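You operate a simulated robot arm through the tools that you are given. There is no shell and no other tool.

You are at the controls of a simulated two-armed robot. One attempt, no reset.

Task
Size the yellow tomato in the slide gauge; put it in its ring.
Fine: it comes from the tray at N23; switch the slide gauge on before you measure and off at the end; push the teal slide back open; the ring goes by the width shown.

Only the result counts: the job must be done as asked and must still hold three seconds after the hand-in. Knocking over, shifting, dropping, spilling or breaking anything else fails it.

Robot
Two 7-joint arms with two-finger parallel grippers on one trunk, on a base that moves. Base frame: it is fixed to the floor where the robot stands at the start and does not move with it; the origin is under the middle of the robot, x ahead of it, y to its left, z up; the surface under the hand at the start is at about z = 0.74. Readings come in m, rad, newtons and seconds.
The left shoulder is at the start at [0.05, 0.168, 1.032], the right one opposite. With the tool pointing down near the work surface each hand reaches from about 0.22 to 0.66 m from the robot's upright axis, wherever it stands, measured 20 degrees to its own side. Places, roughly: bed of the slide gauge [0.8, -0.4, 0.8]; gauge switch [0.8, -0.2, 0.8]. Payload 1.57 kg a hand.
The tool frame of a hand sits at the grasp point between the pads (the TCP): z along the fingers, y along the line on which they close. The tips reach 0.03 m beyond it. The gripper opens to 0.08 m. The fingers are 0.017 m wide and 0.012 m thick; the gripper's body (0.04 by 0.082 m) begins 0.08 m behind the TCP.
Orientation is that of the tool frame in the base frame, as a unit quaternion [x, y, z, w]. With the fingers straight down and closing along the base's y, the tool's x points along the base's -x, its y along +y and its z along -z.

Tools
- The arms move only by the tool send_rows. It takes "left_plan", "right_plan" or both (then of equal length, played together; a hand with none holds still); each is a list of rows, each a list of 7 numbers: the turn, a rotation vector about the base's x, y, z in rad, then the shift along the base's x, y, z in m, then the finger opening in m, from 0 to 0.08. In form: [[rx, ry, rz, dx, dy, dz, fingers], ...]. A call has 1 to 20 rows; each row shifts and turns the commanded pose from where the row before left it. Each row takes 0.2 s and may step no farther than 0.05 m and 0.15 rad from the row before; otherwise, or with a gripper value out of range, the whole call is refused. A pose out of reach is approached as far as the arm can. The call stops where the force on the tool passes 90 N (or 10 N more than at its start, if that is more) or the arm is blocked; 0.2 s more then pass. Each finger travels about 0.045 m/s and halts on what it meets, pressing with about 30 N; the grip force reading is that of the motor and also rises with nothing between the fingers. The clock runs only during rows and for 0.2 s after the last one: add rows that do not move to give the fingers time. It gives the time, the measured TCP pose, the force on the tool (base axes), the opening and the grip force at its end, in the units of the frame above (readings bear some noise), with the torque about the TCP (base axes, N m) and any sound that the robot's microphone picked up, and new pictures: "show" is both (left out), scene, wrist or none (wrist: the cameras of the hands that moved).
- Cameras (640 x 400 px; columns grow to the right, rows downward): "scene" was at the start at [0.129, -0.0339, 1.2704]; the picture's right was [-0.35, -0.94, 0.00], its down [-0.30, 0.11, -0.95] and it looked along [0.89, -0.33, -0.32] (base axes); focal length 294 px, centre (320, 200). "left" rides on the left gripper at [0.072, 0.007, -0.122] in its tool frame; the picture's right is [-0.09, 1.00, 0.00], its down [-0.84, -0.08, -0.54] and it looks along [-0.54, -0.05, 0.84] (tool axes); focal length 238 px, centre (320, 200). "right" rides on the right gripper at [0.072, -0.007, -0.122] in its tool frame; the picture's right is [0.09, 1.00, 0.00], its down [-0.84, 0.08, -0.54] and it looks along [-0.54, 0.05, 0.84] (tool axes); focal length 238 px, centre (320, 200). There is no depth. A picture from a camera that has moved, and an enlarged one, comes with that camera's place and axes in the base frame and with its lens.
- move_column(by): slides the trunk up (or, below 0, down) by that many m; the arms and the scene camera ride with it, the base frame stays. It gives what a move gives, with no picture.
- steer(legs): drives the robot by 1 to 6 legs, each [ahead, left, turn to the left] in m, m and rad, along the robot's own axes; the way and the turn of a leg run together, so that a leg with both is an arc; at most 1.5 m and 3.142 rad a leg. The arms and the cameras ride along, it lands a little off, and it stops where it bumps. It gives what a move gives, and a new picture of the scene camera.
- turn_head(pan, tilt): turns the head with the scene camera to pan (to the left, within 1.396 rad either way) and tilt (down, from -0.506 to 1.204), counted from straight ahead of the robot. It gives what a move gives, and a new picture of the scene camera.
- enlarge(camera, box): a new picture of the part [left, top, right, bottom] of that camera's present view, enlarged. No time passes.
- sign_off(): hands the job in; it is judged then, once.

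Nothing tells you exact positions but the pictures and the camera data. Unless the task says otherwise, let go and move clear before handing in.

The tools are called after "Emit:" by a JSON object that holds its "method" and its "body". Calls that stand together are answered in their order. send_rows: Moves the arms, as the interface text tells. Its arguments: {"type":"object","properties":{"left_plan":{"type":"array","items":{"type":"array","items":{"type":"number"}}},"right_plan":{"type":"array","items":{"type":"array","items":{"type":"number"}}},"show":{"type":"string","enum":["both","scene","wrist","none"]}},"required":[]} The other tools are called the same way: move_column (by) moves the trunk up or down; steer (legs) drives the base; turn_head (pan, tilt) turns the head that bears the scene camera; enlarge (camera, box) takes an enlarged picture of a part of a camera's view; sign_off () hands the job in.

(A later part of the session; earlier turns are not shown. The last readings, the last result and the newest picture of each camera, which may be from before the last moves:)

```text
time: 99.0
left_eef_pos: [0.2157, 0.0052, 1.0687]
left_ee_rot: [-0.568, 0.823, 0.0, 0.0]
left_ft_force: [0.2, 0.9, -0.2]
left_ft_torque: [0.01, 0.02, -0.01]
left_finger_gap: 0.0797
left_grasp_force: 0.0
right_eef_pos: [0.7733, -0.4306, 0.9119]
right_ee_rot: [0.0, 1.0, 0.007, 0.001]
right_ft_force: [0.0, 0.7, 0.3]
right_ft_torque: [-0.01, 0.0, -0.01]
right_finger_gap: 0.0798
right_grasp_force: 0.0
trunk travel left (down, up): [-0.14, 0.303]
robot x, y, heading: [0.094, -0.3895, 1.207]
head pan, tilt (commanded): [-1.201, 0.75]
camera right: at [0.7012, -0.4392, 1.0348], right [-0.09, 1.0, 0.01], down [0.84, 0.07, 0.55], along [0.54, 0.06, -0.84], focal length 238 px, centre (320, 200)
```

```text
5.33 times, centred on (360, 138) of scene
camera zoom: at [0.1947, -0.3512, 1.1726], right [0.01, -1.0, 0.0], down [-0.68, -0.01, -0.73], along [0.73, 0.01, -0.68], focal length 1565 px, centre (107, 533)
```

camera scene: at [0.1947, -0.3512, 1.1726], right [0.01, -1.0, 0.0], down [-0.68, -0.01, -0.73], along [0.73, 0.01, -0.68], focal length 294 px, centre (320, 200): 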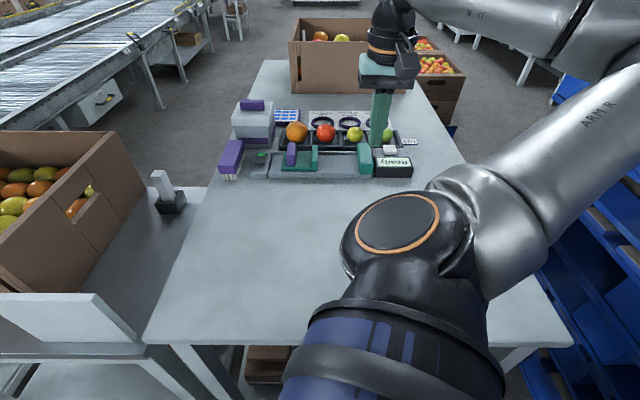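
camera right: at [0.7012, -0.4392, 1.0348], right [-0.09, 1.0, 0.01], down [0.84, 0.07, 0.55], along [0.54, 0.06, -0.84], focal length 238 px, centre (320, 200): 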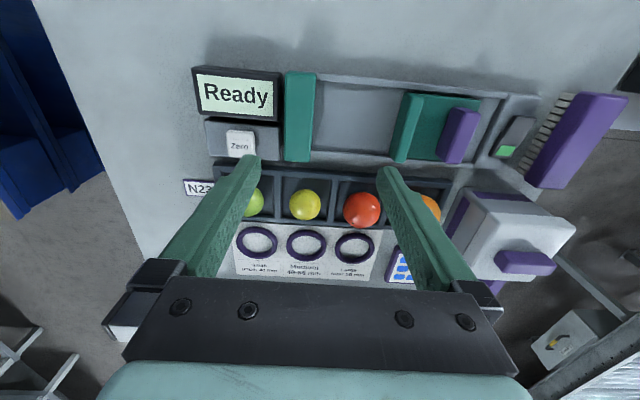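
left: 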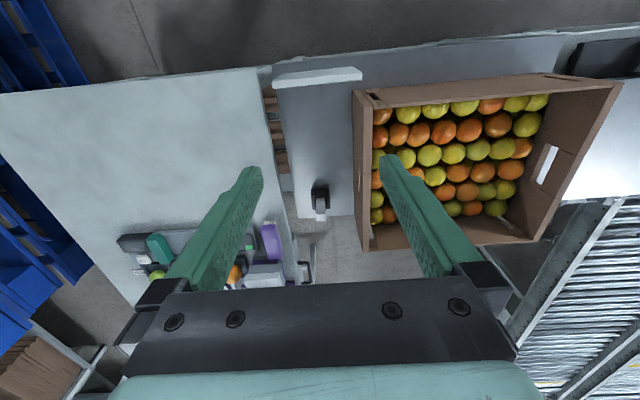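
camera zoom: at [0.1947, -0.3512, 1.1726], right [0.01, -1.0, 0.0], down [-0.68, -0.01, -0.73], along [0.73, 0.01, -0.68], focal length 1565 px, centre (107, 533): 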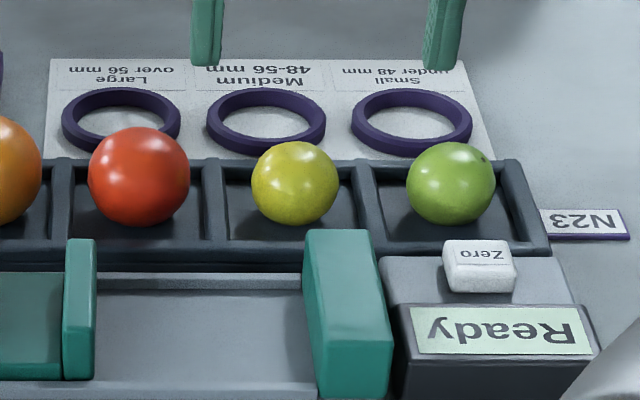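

From both cameras the yellow tomato's centre is about (0.877, -0.438, 0.773), roughly 43 mm wide, and the tray's rim is at about z = 0.763. I go above it with a slight outward tilt.

Emit:
{"method": "send_rows", "body": {"right_plan": [[0, -0.125, 0, 0.025, -0.002, -0.01, 0.06], [0, -0.125, 0, 0.025, -0.002, -0.01, 0.06], [0, 0, 0, 0.025, -0.002, -0.02, 0.06], [0, 0, 0, 0.0233, -0.0014, -0.022, 0.06], [0, 0, 0, 0, 0, 0, 0.06]], "show": "both"}}

Emit:
{"method": "enlarge", "body": {"camera": "right", "box": [220, 80, 420, 205]}}

Emit:
{"method": "enlarge", "body": {"camera": "scene", "box": [300, 100, 420, 175]}}

```text
time: 100.2
left_eef_pos: [0.2165, 0.0042, 1.0699]
left_ee_rot: [-0.57, 0.822, 0.0, 0.0]
left_ft_force: [-0.3, 0.6, -1.0]
left_ft_torque: [0.02, 0.01, 0.0]
left_finger_gap: 0.0799
left_grasp_force: 0.1
right_eef_pos: [0.8749, -0.4391, 0.8489]
right_ee_rot: [-0.001, 0.992, 0.007, 0.125]
right_ft_force: [0.4, 0.6, 0.7]
right_ft_torque: [-0.01, -0.01, -0.02]
right_finger_gap: 0.0602
right_grasp_force: 0.1
trunk travel left (down, up): [-0.14, 0.303]
robot x, y, heading: [0.0937, -0.3929, 1.21]
head pan, tilt (commanded): [-1.201, 0.75]
camera scene: at [0.1947, -0.3511, 1.1726], right [0.01, -1.0, 0.0], down [-0.68, -0.01, -0.73], along [0.73, 0.01, -0.68], focal length 294 px, centre (320, 200)
camera right: at [0.7747, -0.4472, 0.9491], right [-0.09, 1.0, -0.01], down [0.67, 0.07, 0.74], along [0.73, 0.06, -0.68], focal length 238 px, centre (320, 200)
```

scene: 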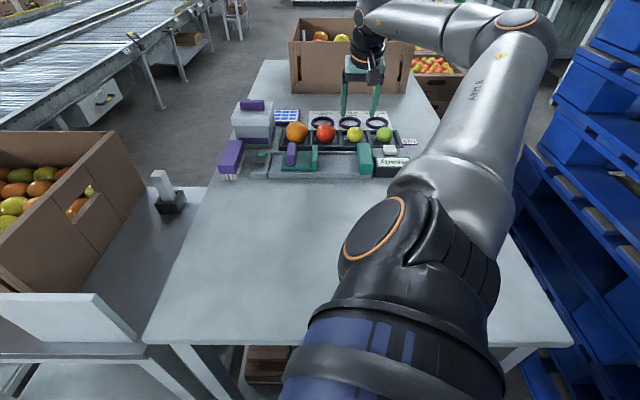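
right: 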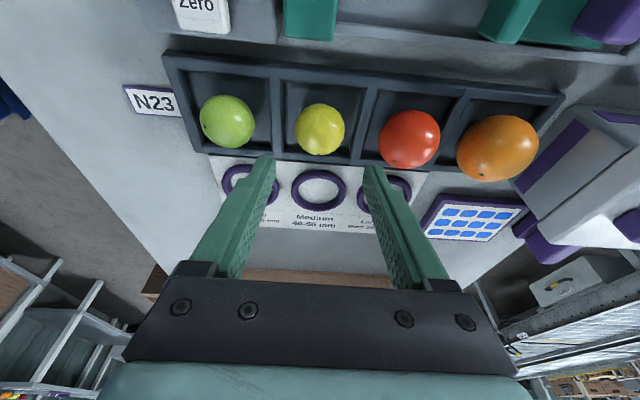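

```text
3.20 times, centred on (320, 142) of right
camera zoom: at [0.7747, -0.4472, 0.9491], right [-0.09, 1.0, -0.01], down [0.67, 0.07, 0.74], along [0.73, 0.06, -0.68], focal length 763 px, centre (320, 384)
```

zoom: 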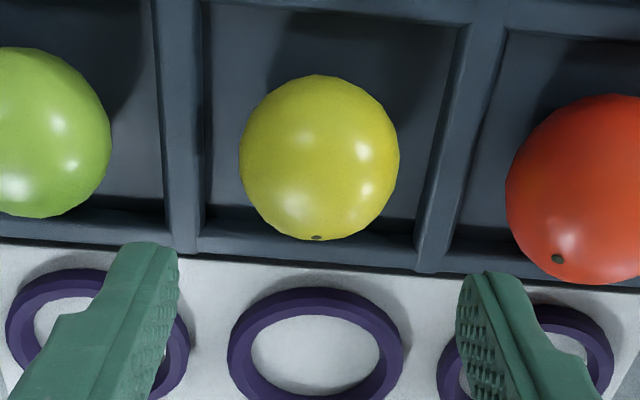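

```text
5.33 times, centred on (360, 138) of scene
camera zoom: at [0.1947, -0.3511, 1.1726], right [0.01, -1.0, 0.0], down [-0.68, -0.01, -0.73], along [0.73, 0.01, -0.68], focal length 1565 px, centre (107, 533)
```

zoom: 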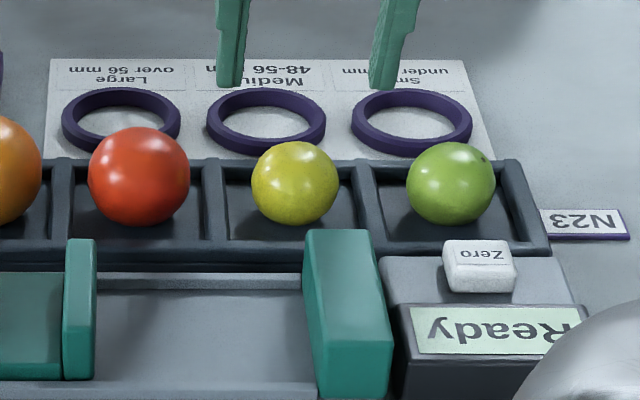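

The tomato lies at (0.0785 below, well centred) under the hand: centre ≈ (0.8785, -0.440, 0.773). I descend in steps, watching the force at the tray's dividers.

Emit:
{"method": "send_rows", "body": {"right_plan": [[0, 0, 0, -0.001, -0.001, -0.02, 0.06], [0, 0, 0, -0.001, 0, -0.018, 0.06], [0, 0, 0, 0, 0, -0.009, 0.06], [0, 0, 0, 0, 0, 0, 0.06]], "show": "wrist"}}

Emit:
{"method": "enlarge", "body": {"camera": "right", "box": [220, 80, 420, 205]}}

Emit:
{"method": "enlarge", "body": {"camera": "scene", "box": [320, 100, 400, 150]}}

```text
time: 101.2
left_eef_pos: [0.2157, 0.0045, 1.069]
left_ee_rot: [-0.568, 0.823, 0.0, -0.001]
left_ft_force: [-0.5, 0.2, -0.4]
left_ft_torque: [0.01, 0.0, 0.03]
left_finger_gap: 0.0801
left_grasp_force: 0.0
right_eef_pos: [0.8718, -0.4381, 0.8033]
right_ee_rot: [-0.001, 0.992, 0.007, 0.127]
right_ft_force: [0.1, -0.1, 1.1]
right_ft_torque: [-0.01, -0.05, 0.01]
right_finger_gap: 0.0599
right_grasp_force: 0.0
trunk travel left (down, up): [-0.14, 0.303]
robot x, y, heading: [0.0943, -0.3871, 1.208]
head pan, tilt (commanded): [-1.201, 0.75]
camera right: at [0.7706, -0.4472, 0.9021], right [-0.09, 1.0, -0.01], down [0.67, 0.07, 0.74], along [0.73, 0.06, -0.68], focal length 238 px, centre (320, 200)
```

right: 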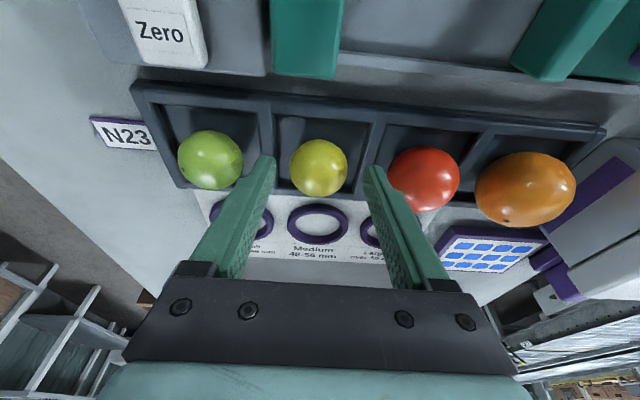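

```text
3.20 times, centred on (320, 142) of right
camera zoom: at [0.7706, -0.4472, 0.9021], right [-0.09, 1.0, -0.01], down [0.67, 0.07, 0.74], along [0.73, 0.06, -0.68], focal length 763 px, centre (320, 384)
```

zoom: 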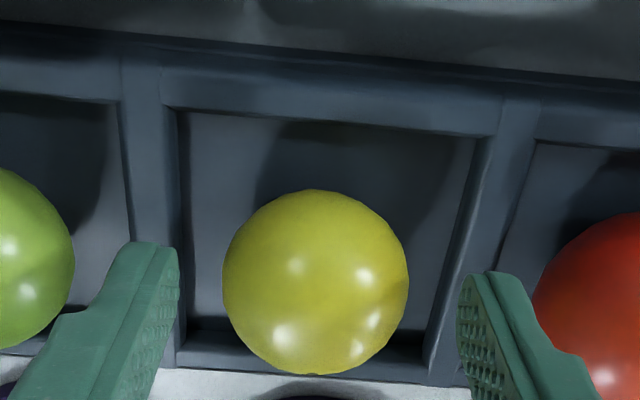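

```text
8.00 times, centred on (360, 125) of scene
camera zoom: at [0.1947, -0.3511, 1.1726], right [0.01, -1.0, 0.0], down [-0.68, -0.01, -0.73], along [0.73, 0.01, -0.68], focal length 2348 px, centre (0, 800)
```

zoom: 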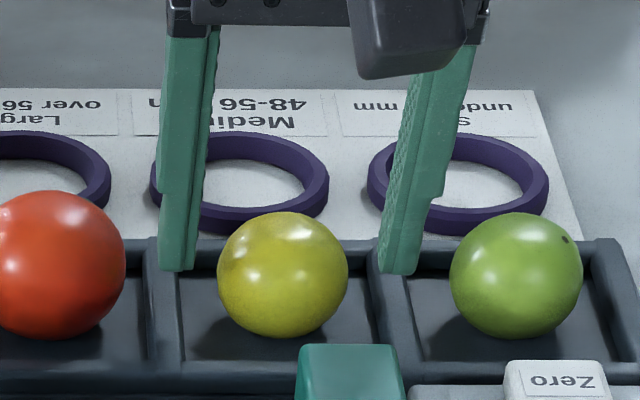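

Both fingers stand beside the tomato with room over the dividers. I go down the last 6 mm.

Emit:
{"method": "send_rows", "body": {"right_plan": [[0, 0, 0, 0, 0.0005, -0.003, 0.06], [0, 0, 0, 0, 0, -0.003, 0.06], [0, 0, 0, 0, 0, 0, 0.06]], "show": "none"}}

Emit:
{"method": "enlarge", "body": {"camera": "scene", "box": [320, 100, 400, 150]}}

Emit:
{"method": "enlarge", "body": {"camera": "right", "box": [220, 80, 420, 205]}}

```text
time: 102.0
left_eef_pos: [0.2171, 0.0044, 1.0694]
left_ee_rot: [-0.568, 0.823, 0.0, 0.001]
left_ft_force: [-0.2, 0.1, 0.3]
left_ft_torque: [-0.03, -0.03, -0.03]
left_finger_gap: 0.0798
left_grasp_force: 0.1
right_eef_pos: [0.8711, -0.4373, 0.7964]
right_ee_rot: [-0.001, 0.992, 0.007, 0.126]
right_ft_force: [0.6, 0.5, -0.1]
right_ft_torque: [0.0, -0.01, 0.01]
right_finger_gap: 0.0598
right_grasp_force: 0.0
trunk travel left (down, up): [-0.14, 0.303]
robot x, y, heading: [0.0965, -0.3886, 1.209]
head pan, tilt (commanded): [-1.201, 0.75]
```

```text
8.00 times, centred on (360, 125) of scene
camera zoom: at [0.1947, -0.3511, 1.1726], right [0.01, -1.0, 0.0], down [-0.68, -0.01, -0.73], along [0.73, 0.01, -0.68], focal length 2348 px, centre (0, 800)
```

zoom: 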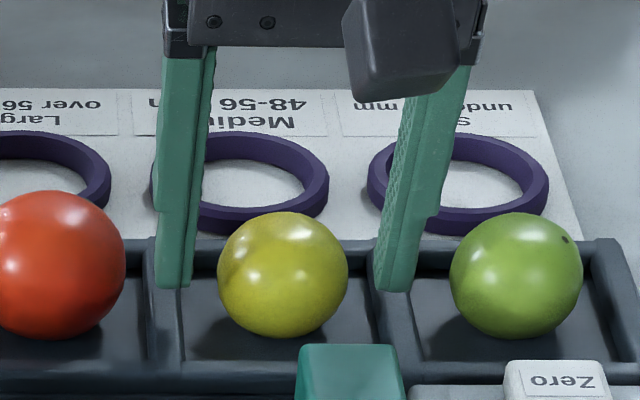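

```text
3.20 times, centred on (320, 142) of right
camera zoom: at [0.7699, -0.4464, 0.8961], right [-0.09, 1.0, -0.01], down [0.67, 0.07, 0.73], along [0.73, 0.06, -0.68], focal length 763 px, centre (320, 384)
```

zoom: 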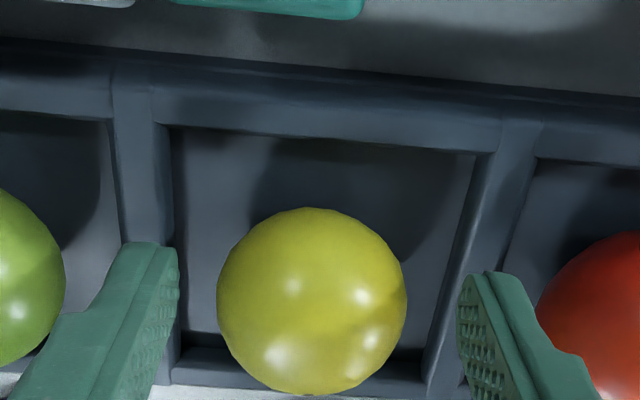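

Centred now, no contact force. I go 2 mm lower and close gently.

Emit:
{"method": "send_rows", "body": {"right_plan": [[0, 0, 0, 0, 0, -0.002, 0.06], [0, 0, 0, 0, 0, 0, 0.052], [0, 0, 0, 0, 0, 0, 0.046], [0, 0, 0, 0, 0, 0, 0.043], [0, 0, 0, 0, 0, 0, 0.041]], "show": "none"}}

Emit:
{"method": "enlarge", "body": {"camera": "scene", "box": [320, 100, 400, 150]}}

```text
time: 103.2
left_eef_pos: [0.2155, 0.0048, 1.0688]
left_ee_rot: [-0.568, 0.823, 0.0, 0.0]
left_ft_force: [-0.2, 0.3, 0.9]
left_ft_torque: [0.01, -0.03, 0.0]
left_finger_gap: 0.0799
left_grasp_force: 0.1
right_eef_pos: [0.8703, -0.4386, 0.795]
right_ee_rot: [-0.001, 0.992, 0.007, 0.127]
right_ft_force: [-0.2, 0.0, -0.4]
right_ft_torque: [-0.02, 0.0, 0.03]
right_finger_gap: 0.0421
right_grasp_force: 16.0
trunk travel left (down, up): [-0.14, 0.303]
robot x, y, heading: [0.0971, -0.3856, 1.206]
head pan, tilt (commanded): [-1.201, 0.75]
```

```text
8.00 times, centred on (360, 125) of scene
camera zoom: at [0.1947, -0.3512, 1.1726], right [0.01, -1.0, 0.0], down [-0.68, -0.01, -0.73], along [0.73, 0.01, -0.68], focal length 2348 px, centre (0, 800)
```

zoom: 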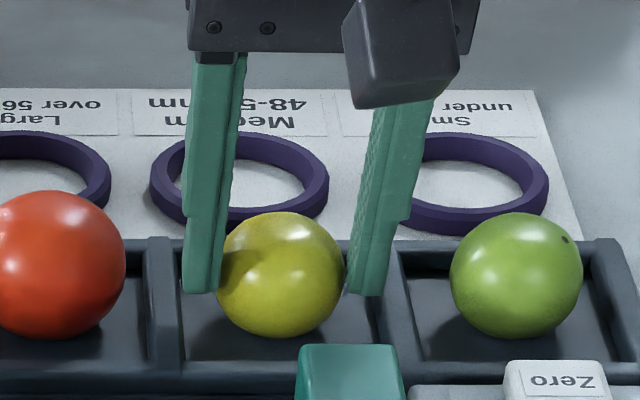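

Gripped at 42 mm with 16 N. I lift it slowly out of its cell.

Emit:
{"method": "send_rows", "body": {"right_plan": [[0, 0, 0, 0, 0, 0, 0.0405], [0, 0, 0, 0, 0, 0.005, 0.0405], [0, 0, 0, 0, 0, 0.01, 0.0405], [0, 0, 0, 0, 0, 0.015, 0.0405], [0, 0, 0, 0, 0, 0.02, 0.0405], [0, 0, 0, 0, 0, 0.02, 0.0405], [0, 0, 0, 0, 0, 0, 0.0405]], "show": "both"}}

Emit:
{"method": "enlarge", "body": {"camera": "right", "box": [220, 80, 420, 205]}}

Emit:
{"method": "enlarge", "body": {"camera": "scene", "box": [300, 80, 420, 155]}}

```text
time: 104.8
left_eef_pos: [0.2174, 0.0039, 1.0696]
left_ee_rot: [-0.569, 0.823, 0.0, 0.0]
left_ft_force: [0.0, -0.1, 0.1]
left_ft_torque: [0.01, -0.01, 0.01]
left_finger_gap: 0.0802
left_grasp_force: 0.0
right_eef_pos: [0.8702, -0.4388, 0.8644]
right_ee_rot: [-0.001, 0.992, 0.008, 0.125]
right_ft_force: [-0.4, -1.0, -0.3]
right_ft_torque: [-0.01, -0.01, -0.01]
right_finger_gap: 0.0418
right_grasp_force: 15.9
trunk travel left (down, up): [-0.14, 0.303]
robot x, y, heading: [0.0933, -0.3878, 1.205]
head pan, tilt (commanded): [-1.201, 0.75]
camera scene: at [0.1948, -0.3512, 1.1726], right [0.01, -1.0, 0.0], down [-0.68, -0.01, -0.73], along [0.73, 0.01, -0.68], focal length 294 px, centre (320, 200)
camera right: at [0.7704, -0.447, 0.9653], right [-0.09, 1.0, -0.01], down [0.67, 0.07, 0.73], along [0.73, 0.06, -0.68], focal length 238 px, centre (320, 200)
```

scene: 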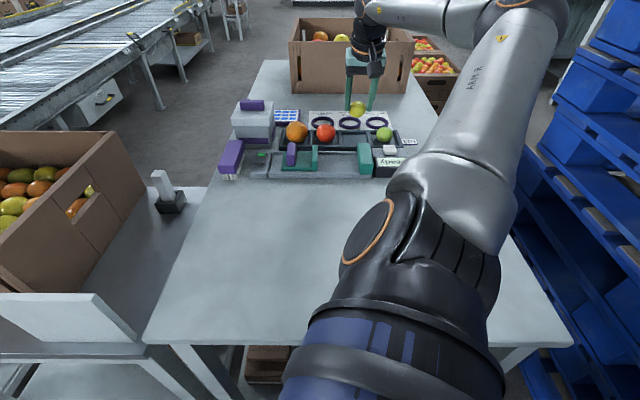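
right: 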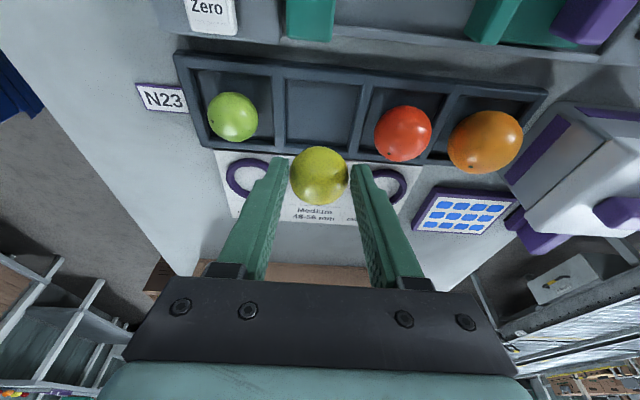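

```text
3.20 times, centred on (320, 142) of right
camera zoom: at [0.7704, -0.447, 0.9653], right [-0.09, 1.0, -0.01], down [0.67, 0.07, 0.73], along [0.73, 0.06, -0.68], focal length 763 px, centre (320, 384)
```

zoom: 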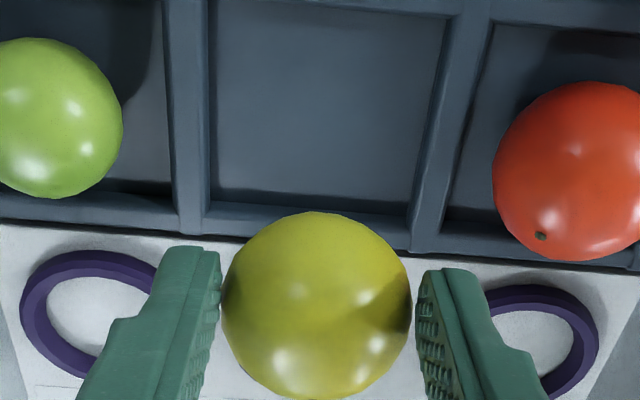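

```text
5.33 times, centred on (360, 118) of scene
camera zoom: at [0.1948, -0.3512, 1.1726], right [0.01, -1.0, 0.0], down [-0.68, -0.01, -0.73], along [0.73, 0.01, -0.68], focal length 1565 px, centre (107, 640)
```

zoom: 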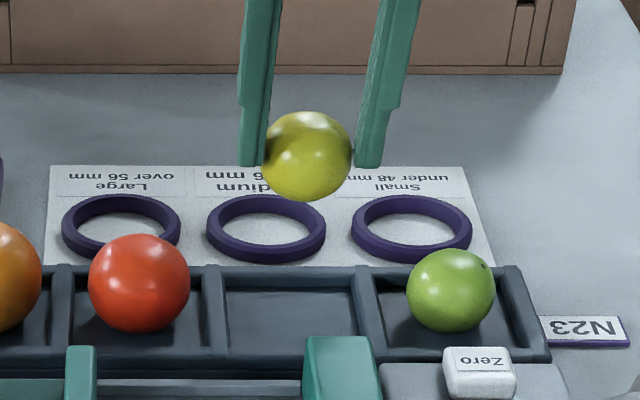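

The tomato is held firmly. By triangulation the fixed jaw's face is at y ≈ -0.435, the slide's jaw at y ≈ -0.34, bed floor z ≈ 0.76, bed centre x ≈ 0.775. I carry it above the middle of the gap.

Emit:
{"method": "send_rows", "body": {"right_plan": [[0, 0, 0, -0.035, 0.017, 0.005, 0.0405], [0, 0, 0, -0.035, 0.017, 0, 0.0405], [0, 0, 0, -0.033, 0.017, 0, 0.0405], [0, 0, 0, 0, 0, 0, 0.0405]], "show": "both"}}

Emit:
{"method": "enlarge", "body": {"camera": "right", "box": [200, 60, 440, 210]}}

Emit:
{"method": "enlarge", "body": {"camera": "scene", "box": [270, 100, 410, 187]}}

```text
time: 105.8
left_eef_pos: [0.217, 0.0039, 1.07]
left_ee_rot: [-0.568, 0.823, 0.001, 0.0]
left_ft_force: [0.3, -0.7, 0.5]
left_ft_torque: [-0.01, 0.01, 0.01]
left_finger_gap: 0.0799
left_grasp_force: 0.1
right_eef_pos: [0.7683, -0.3863, 0.871]
right_ee_rot: [0.0, 0.992, 0.007, 0.127]
right_ft_force: [-0.3, -0.4, -0.2]
right_ft_torque: [0.02, 0.02, 0.0]
right_finger_gap: 0.0421
right_grasp_force: 15.8
trunk travel left (down, up): [-0.14, 0.303]
robot x, y, heading: [0.0941, -0.3866, 1.21]
head pan, tilt (commanded): [-1.201, 0.75]
camera scene: at [0.1947, -0.3511, 1.1726], right [0.01, -1.0, 0.0], down [-0.68, -0.01, -0.73], along [0.73, 0.01, -0.68], focal length 294 px, centre (320, 200)
camera right: at [0.6678, -0.3944, 0.9698], right [-0.09, 1.0, -0.01], down [0.67, 0.07, 0.74], along [0.73, 0.06, -0.68], focal length 238 px, centre (320, 200)
```

scene: 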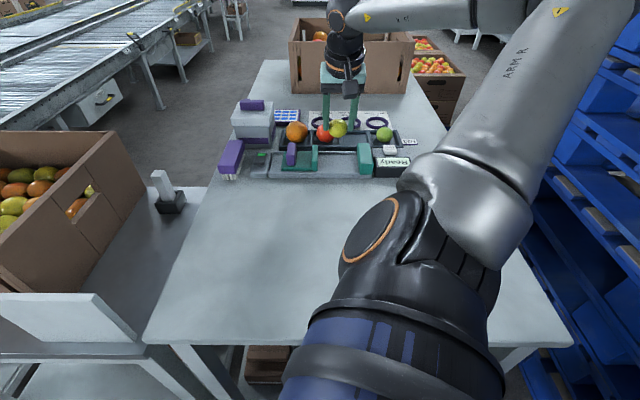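
right: 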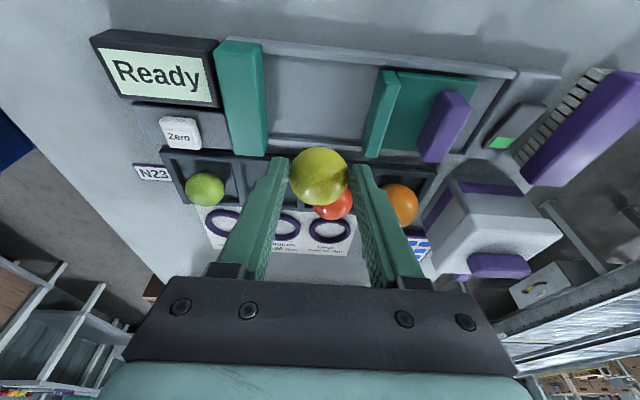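

```text
2.67 times, centred on (320, 135) of right
camera zoom: at [0.6678, -0.3944, 0.9698], right [-0.09, 1.0, -0.01], down [0.67, 0.07, 0.74], along [0.73, 0.06, -0.68], focal length 636 px, centre (320, 373)
```

zoom: 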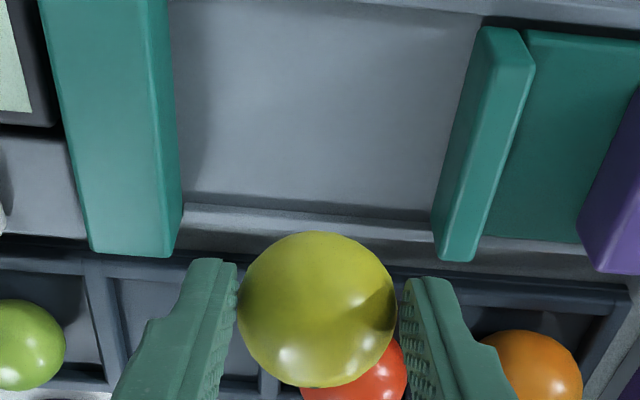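

```text
4.57 times, centred on (340, 144) of scene
camera zoom: at [0.1947, -0.3511, 1.1726], right [0.01, -1.0, 0.0], down [-0.68, -0.01, -0.73], along [0.73, 0.01, -0.68], focal length 1342 px, centre (229, 458)
```

zoom: 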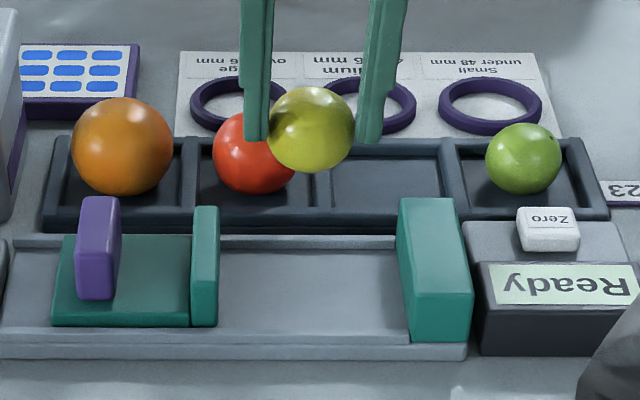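

The gap's middle is y ≈ -0.388 and the tomato hangs about 23 mm below the TCP. I lower it toward the bed, then feel for contact.

Emit:
{"method": "send_rows", "body": {"right_plan": [[0, 0, 0, -0.004, -0.0015, -0.02, 0.0405], [0, 0, 0, -0.004, -0.001, -0.02, 0.0405], [0, 0, 0, 0, 0, -0.015, 0.0405], [0, 0, 0, 0, 0, 0, 0.0405]], "show": "wrist"}}

Emit:
{"method": "enlarge", "body": {"camera": "scene", "box": [270, 100, 410, 187]}}

```text
time: 106.8
left_eef_pos: [0.2158, 0.0047, 1.0702]
left_ee_rot: [-0.569, 0.822, 0.001, -0.001]
left_ft_force: [0.3, -0.4, -0.9]
left_ft_torque: [-0.01, -0.01, 0.01]
left_finger_gap: 0.0799
left_grasp_force: 0.1
right_eef_pos: [0.7594, -0.3904, 0.8164]
right_ee_rot: [-0.001, 0.992, 0.007, 0.126]
right_ft_force: [-0.3, -0.5, -1.2]
right_ft_torque: [-0.01, 0.02, 0.0]
right_finger_gap: 0.0416
right_grasp_force: 15.9
trunk travel left (down, up): [-0.14, 0.303]
robot x, y, heading: [0.0978, -0.3847, 1.208]
head pan, tilt (commanded): [-1.201, 0.75]
camera right: at [0.6593, -0.3982, 0.9161], right [-0.09, 1.0, -0.01], down [0.67, 0.07, 0.74], along [0.73, 0.06, -0.68], focal length 238 px, centre (320, 200)
```

right: 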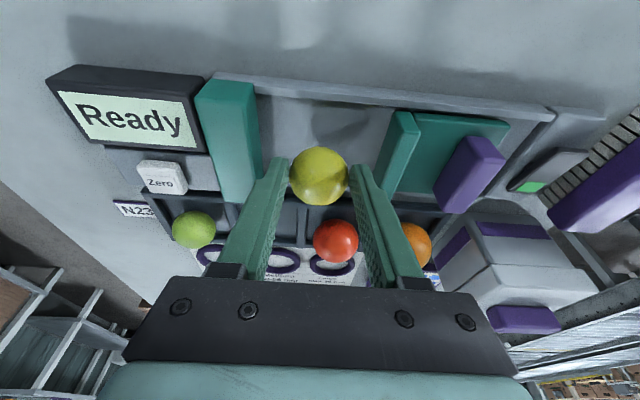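

```text
4.57 times, centred on (340, 144) of scene
camera zoom: at [0.1948, -0.3511, 1.1726], right [0.01, -1.0, 0.0], down [-0.68, -0.01, -0.73], along [0.73, 0.01, -0.68], focal length 1342 px, centre (229, 458)
```

zoom: 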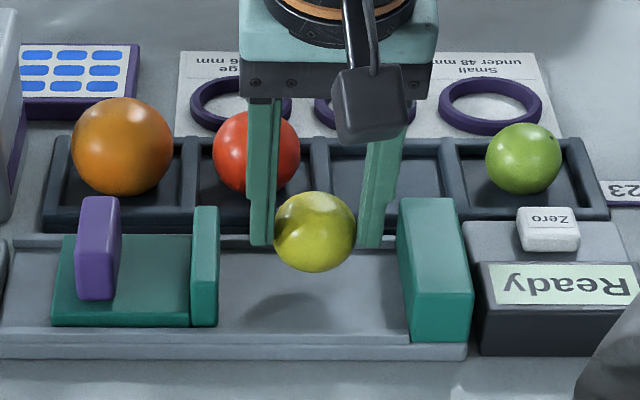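

It hangs a little above the bed. I lower in small steps, watching for contact.

Emit:
{"method": "send_rows", "body": {"right_plan": [[0, 0, 0, 0, 0, -0.004, 0.0405], [0, 0, 0, 0, 0, -0.003, 0.0405], [0, 0, 0, 0, 0, 0, 0.0405]], "show": "none"}}

Emit:
{"method": "send_rows", "body": {"right_plan": [[0, 0, 0, 0, 0, -0.002, 0.0405], [0, 0, 0, 0, 0, 0, 0.0405]], "show": "none"}}

Emit:
{"method": "enlarge", "body": {"camera": "scene", "box": [300, 130, 380, 180]}}

```text
time: 107.6
left_eef_pos: [0.2163, 0.0043, 1.0701]
left_ee_rot: [-0.568, 0.823, -0.001, -0.001]
left_ft_force: [0.3, 0.7, -0.4]
left_ft_torque: [0.0, 0.06, 0.0]
left_finger_gap: 0.0801
left_grasp_force: 0.0
right_eef_pos: [0.7586, -0.3898, 0.8087]
right_ee_rot: [0.0, 0.992, 0.007, 0.126]
right_ft_force: [-0.4, 0.3, -0.2]
right_ft_torque: [0.01, -0.02, -0.01]
right_finger_gap: 0.0419
right_grasp_force: 16.4
trunk travel left (down, up): [-0.14, 0.303]
robot x, y, heading: [0.0933, -0.3878, 1.21]
head pan, tilt (commanded): [-1.201, 0.75]
```

```text
time: 108.2
left_eef_pos: [0.2155, 0.0039, 1.0696]
left_ee_rot: [-0.569, 0.823, 0.0, 0.0]
left_ft_force: [0.4, 0.6, -0.2]
left_ft_torque: [0.03, -0.02, -0.05]
left_finger_gap: 0.0798
left_grasp_force: 0.1
right_eef_pos: [0.7587, -0.39, 0.8066]
right_ee_rot: [-0.001, 0.992, 0.006, 0.126]
right_ft_force: [1.2, 0.2, 0.3]
right_ft_torque: [0.01, -0.01, 0.0]
right_finger_gap: 0.0419
right_grasp_force: 15.9
trunk travel left (down, up): [-0.14, 0.303]
robot x, y, heading: [0.095, -0.3885, 1.212]
head pan, tilt (commanded): [-1.201, 0.75]
```

```text
8.00 times, centred on (340, 155) of scene
camera zoom: at [0.1948, -0.3511, 1.1726], right [0.01, -1.0, 0.0], down [-0.68, -0.01, -0.73], along [0.73, 0.01, -0.68], focal length 2348 px, centre (160, 560)
```

zoom: 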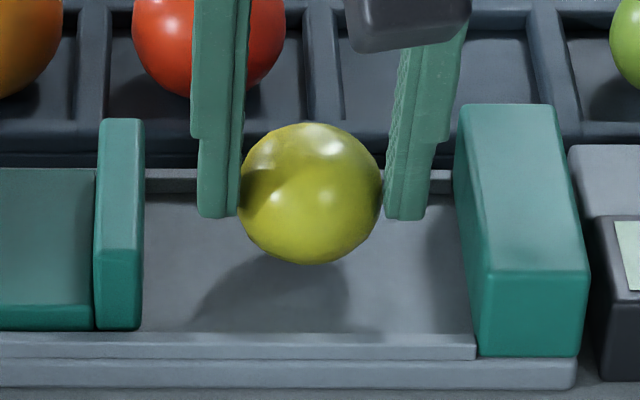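

Emit:
{"method": "send_rows", "body": {"right_plan": [[0, 0, 0, 0, 0, -0.002, 0.0405], [0, 0, 0, 0, 0, -0.001, 0.0405], [0, 0, 0, 0, 0, 0, 0.0405]], "show": "none"}}

Emit:
{"method": "send_rows", "body": {"right_plan": [[0, 0, 0, 0, 0, -0.002, 0.0405], [0, 0, 0, 0, 0, 0, 0.0405]], "show": "none"}}

Emit:
{"method": "enlarge", "body": {"camera": "scene", "box": [300, 130, 380, 180]}}

```text
time: 109.0
left_eef_pos: [0.2169, 0.0046, 1.0691]
left_ee_rot: [-0.568, 0.823, 0.0, 0.0]
left_ft_force: [-0.1, 0.1, 0.8]
left_ft_torque: [-0.01, -0.01, 0.0]
left_finger_gap: 0.0799
left_grasp_force: 0.0
right_eef_pos: [0.7587, -0.3896, 0.8044]
right_ee_rot: [-0.001, 0.992, 0.007, 0.126]
right_ft_force: [0.6, 0.0, -1.2]
right_ft_torque: [0.01, 0.0, -0.05]
right_finger_gap: 0.042
right_grasp_force: 15.7
trunk travel left (down, up): [-0.14, 0.303]
robot x, y, heading: [0.0951, -0.3862, 1.206]
head pan, tilt (commanded): [-1.201, 0.75]
```

```text
time: 109.6
left_eef_pos: [0.2164, 0.0036, 1.0691]
left_ee_rot: [-0.568, 0.823, 0.0, 0.0]
left_ft_force: [0.2, 0.9, -0.8]
left_ft_torque: [0.04, -0.01, -0.02]
left_finger_gap: 0.0798
left_grasp_force: 0.1
right_eef_pos: [0.7593, -0.3887, 0.8022]
right_ee_rot: [-0.001, 0.992, 0.007, 0.126]
right_ft_force: [-0.1, 0.4, -0.1]
right_ft_torque: [0.04, 0.01, -0.01]
right_finger_gap: 0.0417
right_grasp_force: 15.9
trunk travel left (down, up): [-0.14, 0.303]
robot x, y, heading: [0.0968, -0.3911, 1.208]
head pan, tilt (commanded): [-1.201, 0.75]
```

```text
8.00 times, centred on (340, 155) of scene
camera zoom: at [0.1948, -0.3511, 1.1726], right [0.01, -1.0, 0.0], down [-0.68, -0.01, -0.73], along [0.73, 0.01, -0.68], focal length 2348 px, centre (160, 560)
```

zoom: 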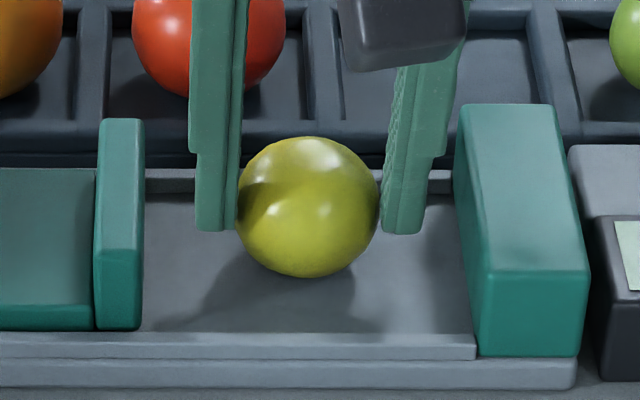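

Emit:
{"method": "send_rows", "body": {"right_plan": [[0, 0, 0, 0, 0, -0.002, 0.0405], [0, 0, 0, 0, 0, 0, 0.0405]], "show": "none"}}

Emit:
{"method": "send_rows", "body": {"right_plan": [[0, 0, 0, 0, 0, -0.002, 0.0405], [0, 0, 0, 0, 0, 0, 0.0405]], "show": "none"}}

Emit:
{"method": "enlarge", "body": {"camera": "scene", "box": [300, 130, 380, 180]}}

```text
time: 110.2
left_eef_pos: [0.2148, 0.004, 1.0699]
left_ee_rot: [-0.569, 0.823, 0.0, 0.001]
left_ft_force: [0.4, 0.4, -0.2]
left_ft_torque: [-0.03, 0.01, -0.01]
left_finger_gap: 0.0803
left_grasp_force: 0.1
right_eef_pos: [0.7588, -0.39, 0.8007]
right_ee_rot: [0.0, 0.992, 0.007, 0.127]
right_ft_force: [-1.2, -0.4, 4.1]
right_ft_torque: [0.03, -0.03, 0.01]
right_finger_gap: 0.0419
right_grasp_force: 16.1
trunk travel left (down, up): [-0.14, 0.303]
robot x, y, heading: [0.0936, -0.3866, 1.211]
head pan, tilt (commanded): [-1.201, 0.75]
```

```text
time: 110.8
left_eef_pos: [0.215, 0.0041, 1.0694]
left_ee_rot: [-0.568, 0.823, 0.0, 0.001]
left_ft_force: [0.4, 1.0, -0.2]
left_ft_torque: [0.0, -0.02, -0.01]
left_finger_gap: 0.0799
left_grasp_force: 0.2
right_eef_pos: [0.758, -0.3885, 0.8002]
right_ee_rot: [-0.001, 0.992, 0.008, 0.127]
right_ft_force: [-4.2, -2.4, 14.9]
right_ft_torque: [-0.11, -0.05, 0.0]
right_finger_gap: 0.0418
right_grasp_force: 16.3
trunk travel left (down, up): [-0.14, 0.303]
robot x, y, heading: [0.0957, -0.387, 1.211]
head pan, tilt (commanded): [-1.201, 0.75]
```

```text
8.00 times, centred on (340, 155) of scene
camera zoom: at [0.193, -0.3513, 1.173], right [0.01, -1.0, 0.0], down [-0.68, -0.01, -0.73], along [0.73, 0.01, -0.68], focal length 2348 px, centre (160, 560)
```

zoom: 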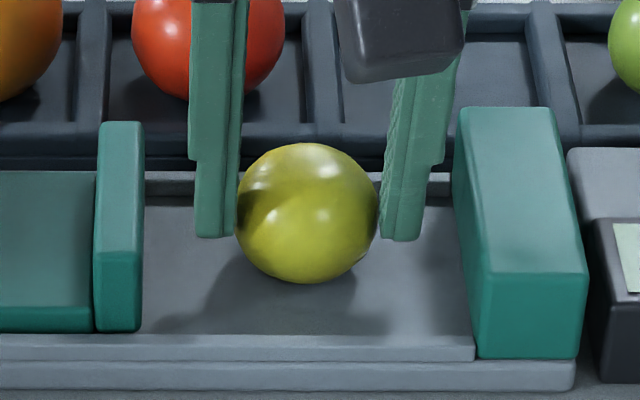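

The tomato rests on the bed. I relieve the pressure by 2 mm and open the fingers slowly.

Emit:
{"method": "send_rows", "body": {"right_plan": [[0, 0, 0, 0, 0, 0.002, 0.0405], [0, 0, 0, 0, 0, 0, 0.0415], [0, 0, 0, 0, 0, 0, 0.0425], [0, 0, 0, 0, 0, 0, 0.0435], [0, 0, 0, 0, 0, 0, 0.045], [0, 0, 0, 0, 0, 0, 0.048], [0, 0, 0, 0, 0, 0, 0.052], [0, 0, 0, 0, 0, 0, 0.052]], "show": "wrist"}}

Emit:
{"method": "enlarge", "body": {"camera": "scene", "box": [300, 130, 380, 180]}}

```text
time: 112.6
left_eef_pos: [0.2161, 0.0039, 1.0688]
left_ee_rot: [-0.569, 0.822, 0.0, 0.0]
left_ft_force: [0.1, 0.0, -0.1]
left_ft_torque: [0.0, 0.0, -0.01]
left_finger_gap: 0.0799
left_grasp_force: 0.1
right_eef_pos: [0.7591, -0.3893, 0.7983]
right_ee_rot: [0.0, 0.992, 0.008, 0.126]
right_ft_force: [0.0, -0.1, -0.3]
right_ft_torque: [0.01, 0.0, 0.02]
right_finger_gap: 0.0517
right_grasp_force: 0.0
trunk travel left (down, up): [-0.14, 0.303]
robot x, y, heading: [0.0973, -0.3859, 1.207]
head pan, tilt (commanded): [-1.201, 0.75]
camera right: at [0.6588, -0.3978, 0.8994], right [-0.09, 1.0, -0.01], down [0.67, 0.07, 0.74], along [0.73, 0.06, -0.68], focal length 238 px, centre (320, 200)
```

right: 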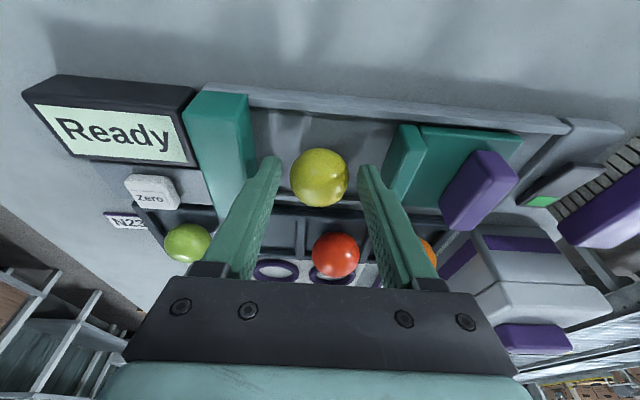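

```text
8.00 times, centred on (340, 155) of scene
camera zoom: at [0.1947, -0.3511, 1.1726], right [0.01, -1.0, 0.0], down [-0.68, -0.01, -0.73], along [0.73, 0.01, -0.68], focal length 2348 px, centre (160, 560)
```

zoom: 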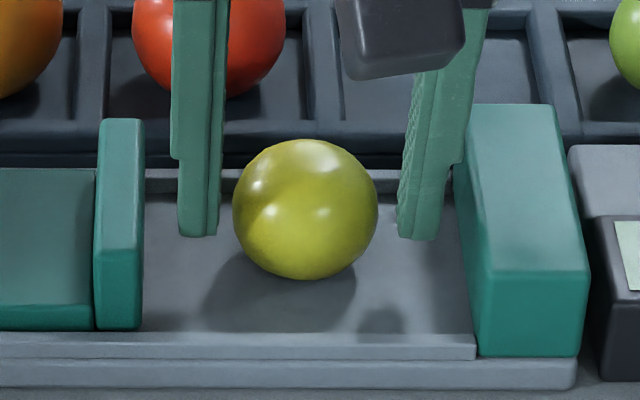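

Released, and the tomato stays put. I lift straight up.

Emit:
{"method": "send_rows", "body": {"right_plan": [[0, 0, 0, 0, 0, 0.01, 0.052], [0, 0, 0, 0, 0, 0.02, 0.052], [0, 0, 0, 0, 0, 0.03, 0.052], [0, 0, 0, 0, 0, 0.03, 0.052], [0, 0, 0, 0, 0, 0, 0.052]], "show": "wrist"}}

Emit:
{"method": "enlarge", "body": {"camera": "scene", "box": [260, 110, 420, 210]}}

Emit:
{"method": "enlarge", "body": {"camera": "right", "box": [200, 60, 520, 260]}}

```text
time: 113.8
left_eef_pos: [0.2157, 0.0048, 1.0701]
left_ee_rot: [-0.569, 0.823, 0.0, 0.0]
left_ft_force: [0.4, 1.1, 0.4]
left_ft_torque: [0.03, 0.0, -0.01]
left_finger_gap: 0.0799
left_grasp_force: 0.1
right_eef_pos: [0.7594, -0.3893, 0.889]
right_ee_rot: [-0.001, 0.992, 0.006, 0.126]
right_ft_force: [0.5, -1.2, -0.3]
right_ft_torque: [0.01, 0.02, 0.02]
right_finger_gap: 0.0523
right_grasp_force: 0.1
trunk travel left (down, up): [-0.14, 0.303]
robot x, y, heading: [0.0981, -0.3858, 1.212]
head pan, tilt (commanded): [-1.201, 0.75]
camera right: at [0.6591, -0.3973, 0.9887], right [-0.09, 1.0, -0.01], down [0.67, 0.07, 0.73], along [0.73, 0.06, -0.68], focal length 238 px, centre (320, 200)
```

right: 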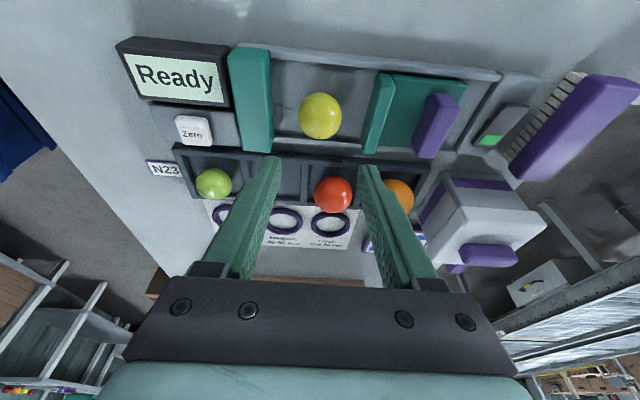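

```text
4.00 times, centred on (340, 160) of scene
camera zoom: at [0.1947, -0.3512, 1.1726], right [0.01, -1.0, 0.0], down [-0.68, -0.01, -0.73], along [0.73, 0.01, -0.68], focal length 1174 px, centre (240, 360)
```

zoom: 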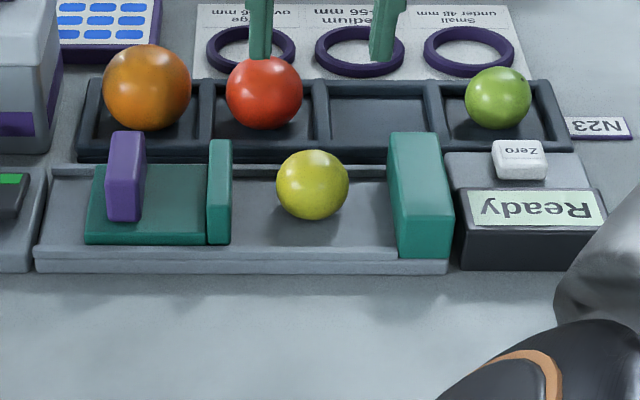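

```text
2.00 times, centred on (360, 160) of right
camera zoom: at [0.6591, -0.3973, 0.9887], right [-0.09, 1.0, -0.01], down [0.67, 0.07, 0.73], along [0.73, 0.06, -0.68], focal length 477 px, centre (240, 280)
```

zoom: 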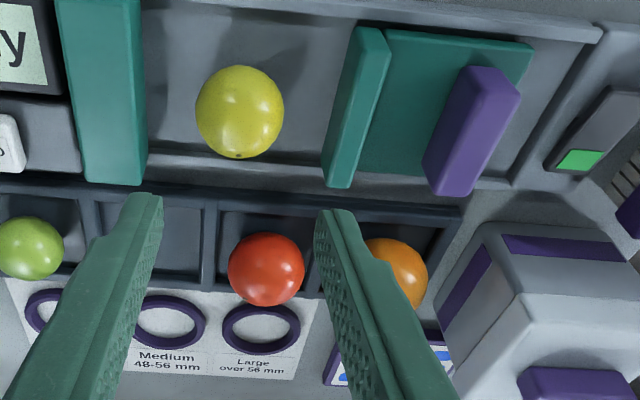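

The tomato sits still between the jaws. Next I straighten the tool and go above the purple handle of the slide to locate it precisely.

Emit:
{"method": "send_rows", "body": {"right_plan": [[0, 0.125, 0, -0.02, 0.035, 0.005, 0.08], [0, 0.125, 0, -0.02, 0.035, 0.006, 0.08], [0, 0, 0, -0.01, 0.039, 0.0, 0.08], [0, 0, 0, 0, 0, 0, 0.08]], "show": "wrist"}}

Emit:
{"method": "enlarge", "body": {"camera": "right", "box": [200, 120, 440, 270]}}

Emit:
{"method": "enlarge", "body": {"camera": "scene", "box": [265, 130, 345, 180]}}

```text
time: 114.8
left_eef_pos: [0.2168, 0.0041, 1.0701]
left_ee_rot: [-0.568, 0.823, 0.0, 0.0]
left_ft_force: [0.5, -0.5, -1.1]
left_ft_torque: [-0.04, -0.02, 0.01]
left_finger_gap: 0.08
left_grasp_force: 0.0
right_eef_pos: [0.7092, -0.2804, 0.8987]
right_ee_rot: [0.0, 1.0, 0.007, 0.001]
right_ft_force: [0.0, 0.8, 0.0]
right_ft_torque: [0.01, 0.0, 0.01]
right_finger_gap: 0.0803
right_grasp_force: 0.0
trunk travel left (down, up): [-0.14, 0.303]
robot x, y, heading: [0.0946, -0.3911, 1.209]
head pan, tilt (commanded): [-1.201, 0.75]
camera right: at [0.6363, -0.2874, 1.0207], right [-0.09, 1.0, 0.01], down [0.84, 0.07, 0.54], along [0.54, 0.06, -0.84], focal length 238 px, centre (320, 200)
```

right: 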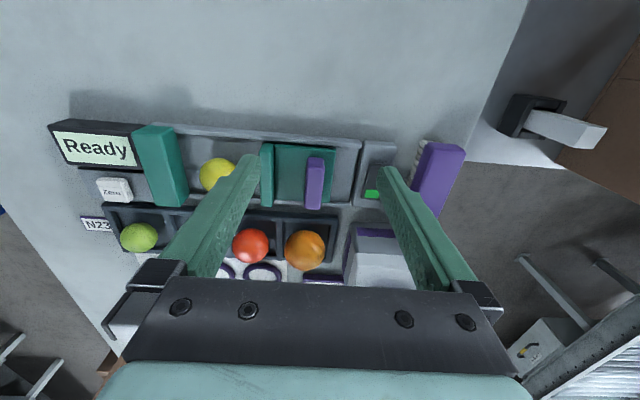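

```text
2.67 times, centred on (320, 195) of right
camera zoom: at [0.6363, -0.2874, 1.0207], right [-0.09, 1.0, 0.01], down [0.84, 0.07, 0.54], along [0.54, 0.06, -0.84], focal length 636 px, centre (320, 213)
```

zoom: 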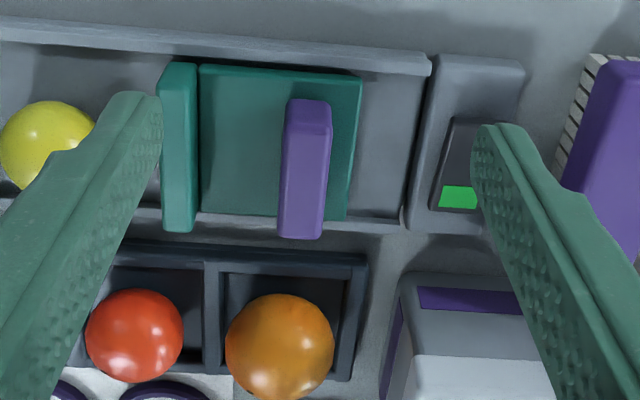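

```text
8.00 times, centred on (305, 155) of scene
camera zoom: at [0.1947, -0.3511, 1.1726], right [0.01, -1.0, 0.0], down [-0.68, -0.01, -0.73], along [0.73, 0.01, -0.68], focal length 2348 px, centre (440, 560)
```

zoom: 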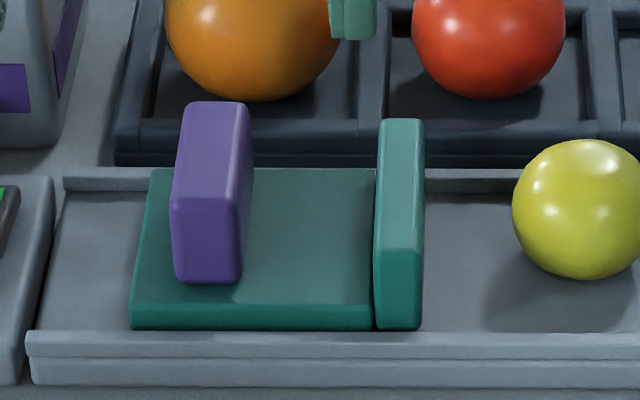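

Handle: x 0.740–0.792, y centre -0.2805, top z ≈ 0.80. I straddle it loosely with the fingers (34 mm open, not clamped), so I can push it either way.

Emit:
{"method": "send_rows", "body": {"right_plan": [[0, 0, 0, 0.03, 0, -0.01, 0.05], [0, 0, 0, 0.0268, 0, -0.02, 0.036], [0, 0, 0, 0, 0, -0.012, 0.036], [0, 0, 0, 0, 0, 0, 0.036]], "show": "wrist"}}

Emit:
{"method": "enlarge", "body": {"camera": "scene", "box": [265, 130, 345, 180]}}

Emit:
{"method": "enlarge", "body": {"camera": "right", "box": [220, 80, 420, 205]}}

```text
time: 115.8
left_eef_pos: [0.2167, 0.0034, 1.0703]
left_ee_rot: [-0.568, 0.823, 0.0, 0.0]
left_ft_force: [-0.5, -0.3, 0.4]
left_ft_torque: [0.0, 0.0, 0.01]
left_finger_gap: 0.0799
left_grasp_force: 0.0
right_eef_pos: [0.7674, -0.2791, 0.8582]
right_ee_rot: [0.0, 1.0, 0.008, 0.002]
right_ft_force: [0.3, 0.2, 0.8]
right_ft_torque: [-0.01, 0.0, 0.05]
right_finger_gap: 0.036
right_grasp_force: 0.0
trunk travel left (down, up): [-0.14, 0.303]
robot x, y, heading: [0.0955, -0.39, 1.21]
head pan, tilt (commanded): [-1.201, 0.75]
camera right: at [0.6952, -0.2877, 0.98], right [-0.09, 1.0, 0.01], down [0.84, 0.07, 0.55], along [0.54, 0.06, -0.84], focal length 238 px, centre (320, 200)
```

right: 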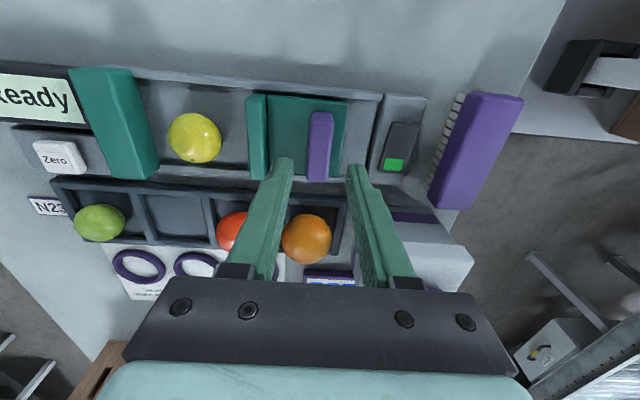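

```text
8.00 times, centred on (305, 155) of scene
camera zoom: at [0.1947, -0.3512, 1.1726], right [0.01, -1.0, 0.0], down [-0.68, -0.01, -0.73], along [0.73, 0.01, -0.68], focal length 2348 px, centre (440, 560)
```

zoom: 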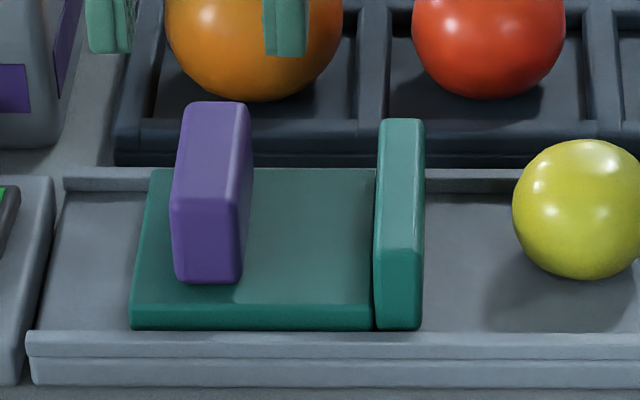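

```text
3.20 times, centred on (320, 142) of right
camera zoom: at [0.6952, -0.2877, 0.98], right [-0.09, 1.0, 0.01], down [0.84, 0.07, 0.55], along [0.54, 0.06, -0.84], focal length 763 px, centre (320, 384)
```

zoom: 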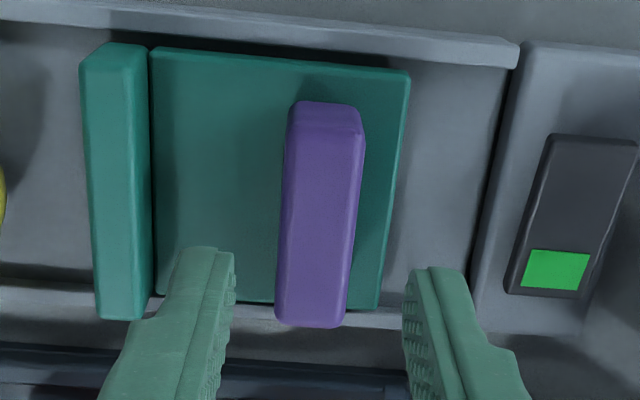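

Aligned. I lower the fingers around the handle.

Emit:
{"method": "send_rows", "body": {"right_plan": [[0, 0, 0, 0, -0.001, -0.02, 0.036], [0, 0, 0, 0, 0, -0.018, 0.036], [0, 0, 0, 0, 0, -0.009, 0.036], [0, 0, 0, 0, 0, 0, 0.036]], "show": "wrist"}}

Emit:
{"method": "enlarge", "body": {"camera": "scene", "box": [265, 130, 345, 180]}}

```text
time: 116.8
left_eef_pos: [0.2147, 0.0031, 1.0694]
left_ee_rot: [-0.568, 0.823, 0.0, 0.0]
left_ft_force: [-0.8, 0.2, 0.1]
left_ft_torque: [-0.02, 0.04, 0.01]
left_finger_gap: 0.08
left_grasp_force: 0.0
right_eef_pos: [0.7657, -0.281, 0.8126]
right_ee_rot: [0.0, 1.0, 0.007, 0.002]
right_ft_force: [0.0, -1.2, 0.4]
right_ft_torque: [0.0, 0.0, 0.0]
right_finger_gap: 0.036
right_grasp_force: 0.0
trunk travel left (down, up): [-0.14, 0.303]
robot x, y, heading: [0.0946, -0.3864, 1.21]
head pan, tilt (commanded): [-1.201, 0.75]
camera right: at [0.6934, -0.2891, 0.9329], right [-0.09, 1.0, 0.01], down [0.84, 0.07, 0.55], along [0.54, 0.06, -0.84], focal length 238 px, centre (320, 200)
```

right: 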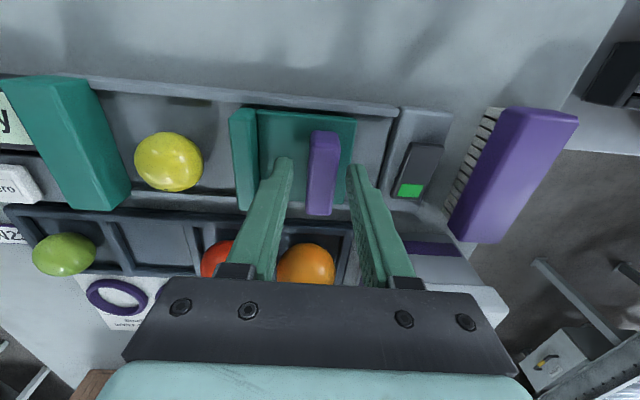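

```text
8.00 times, centred on (305, 155) of scene
camera zoom: at [0.1947, -0.3511, 1.1726], right [0.01, -1.0, 0.0], down [-0.68, -0.01, -0.73], along [0.73, 0.01, -0.68], focal length 2348 px, centre (440, 560)
```

zoom: 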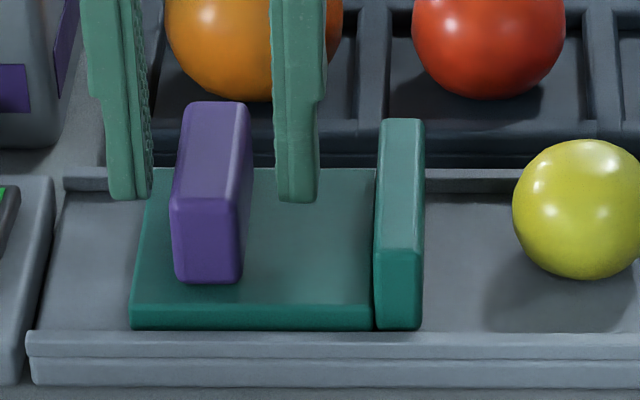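

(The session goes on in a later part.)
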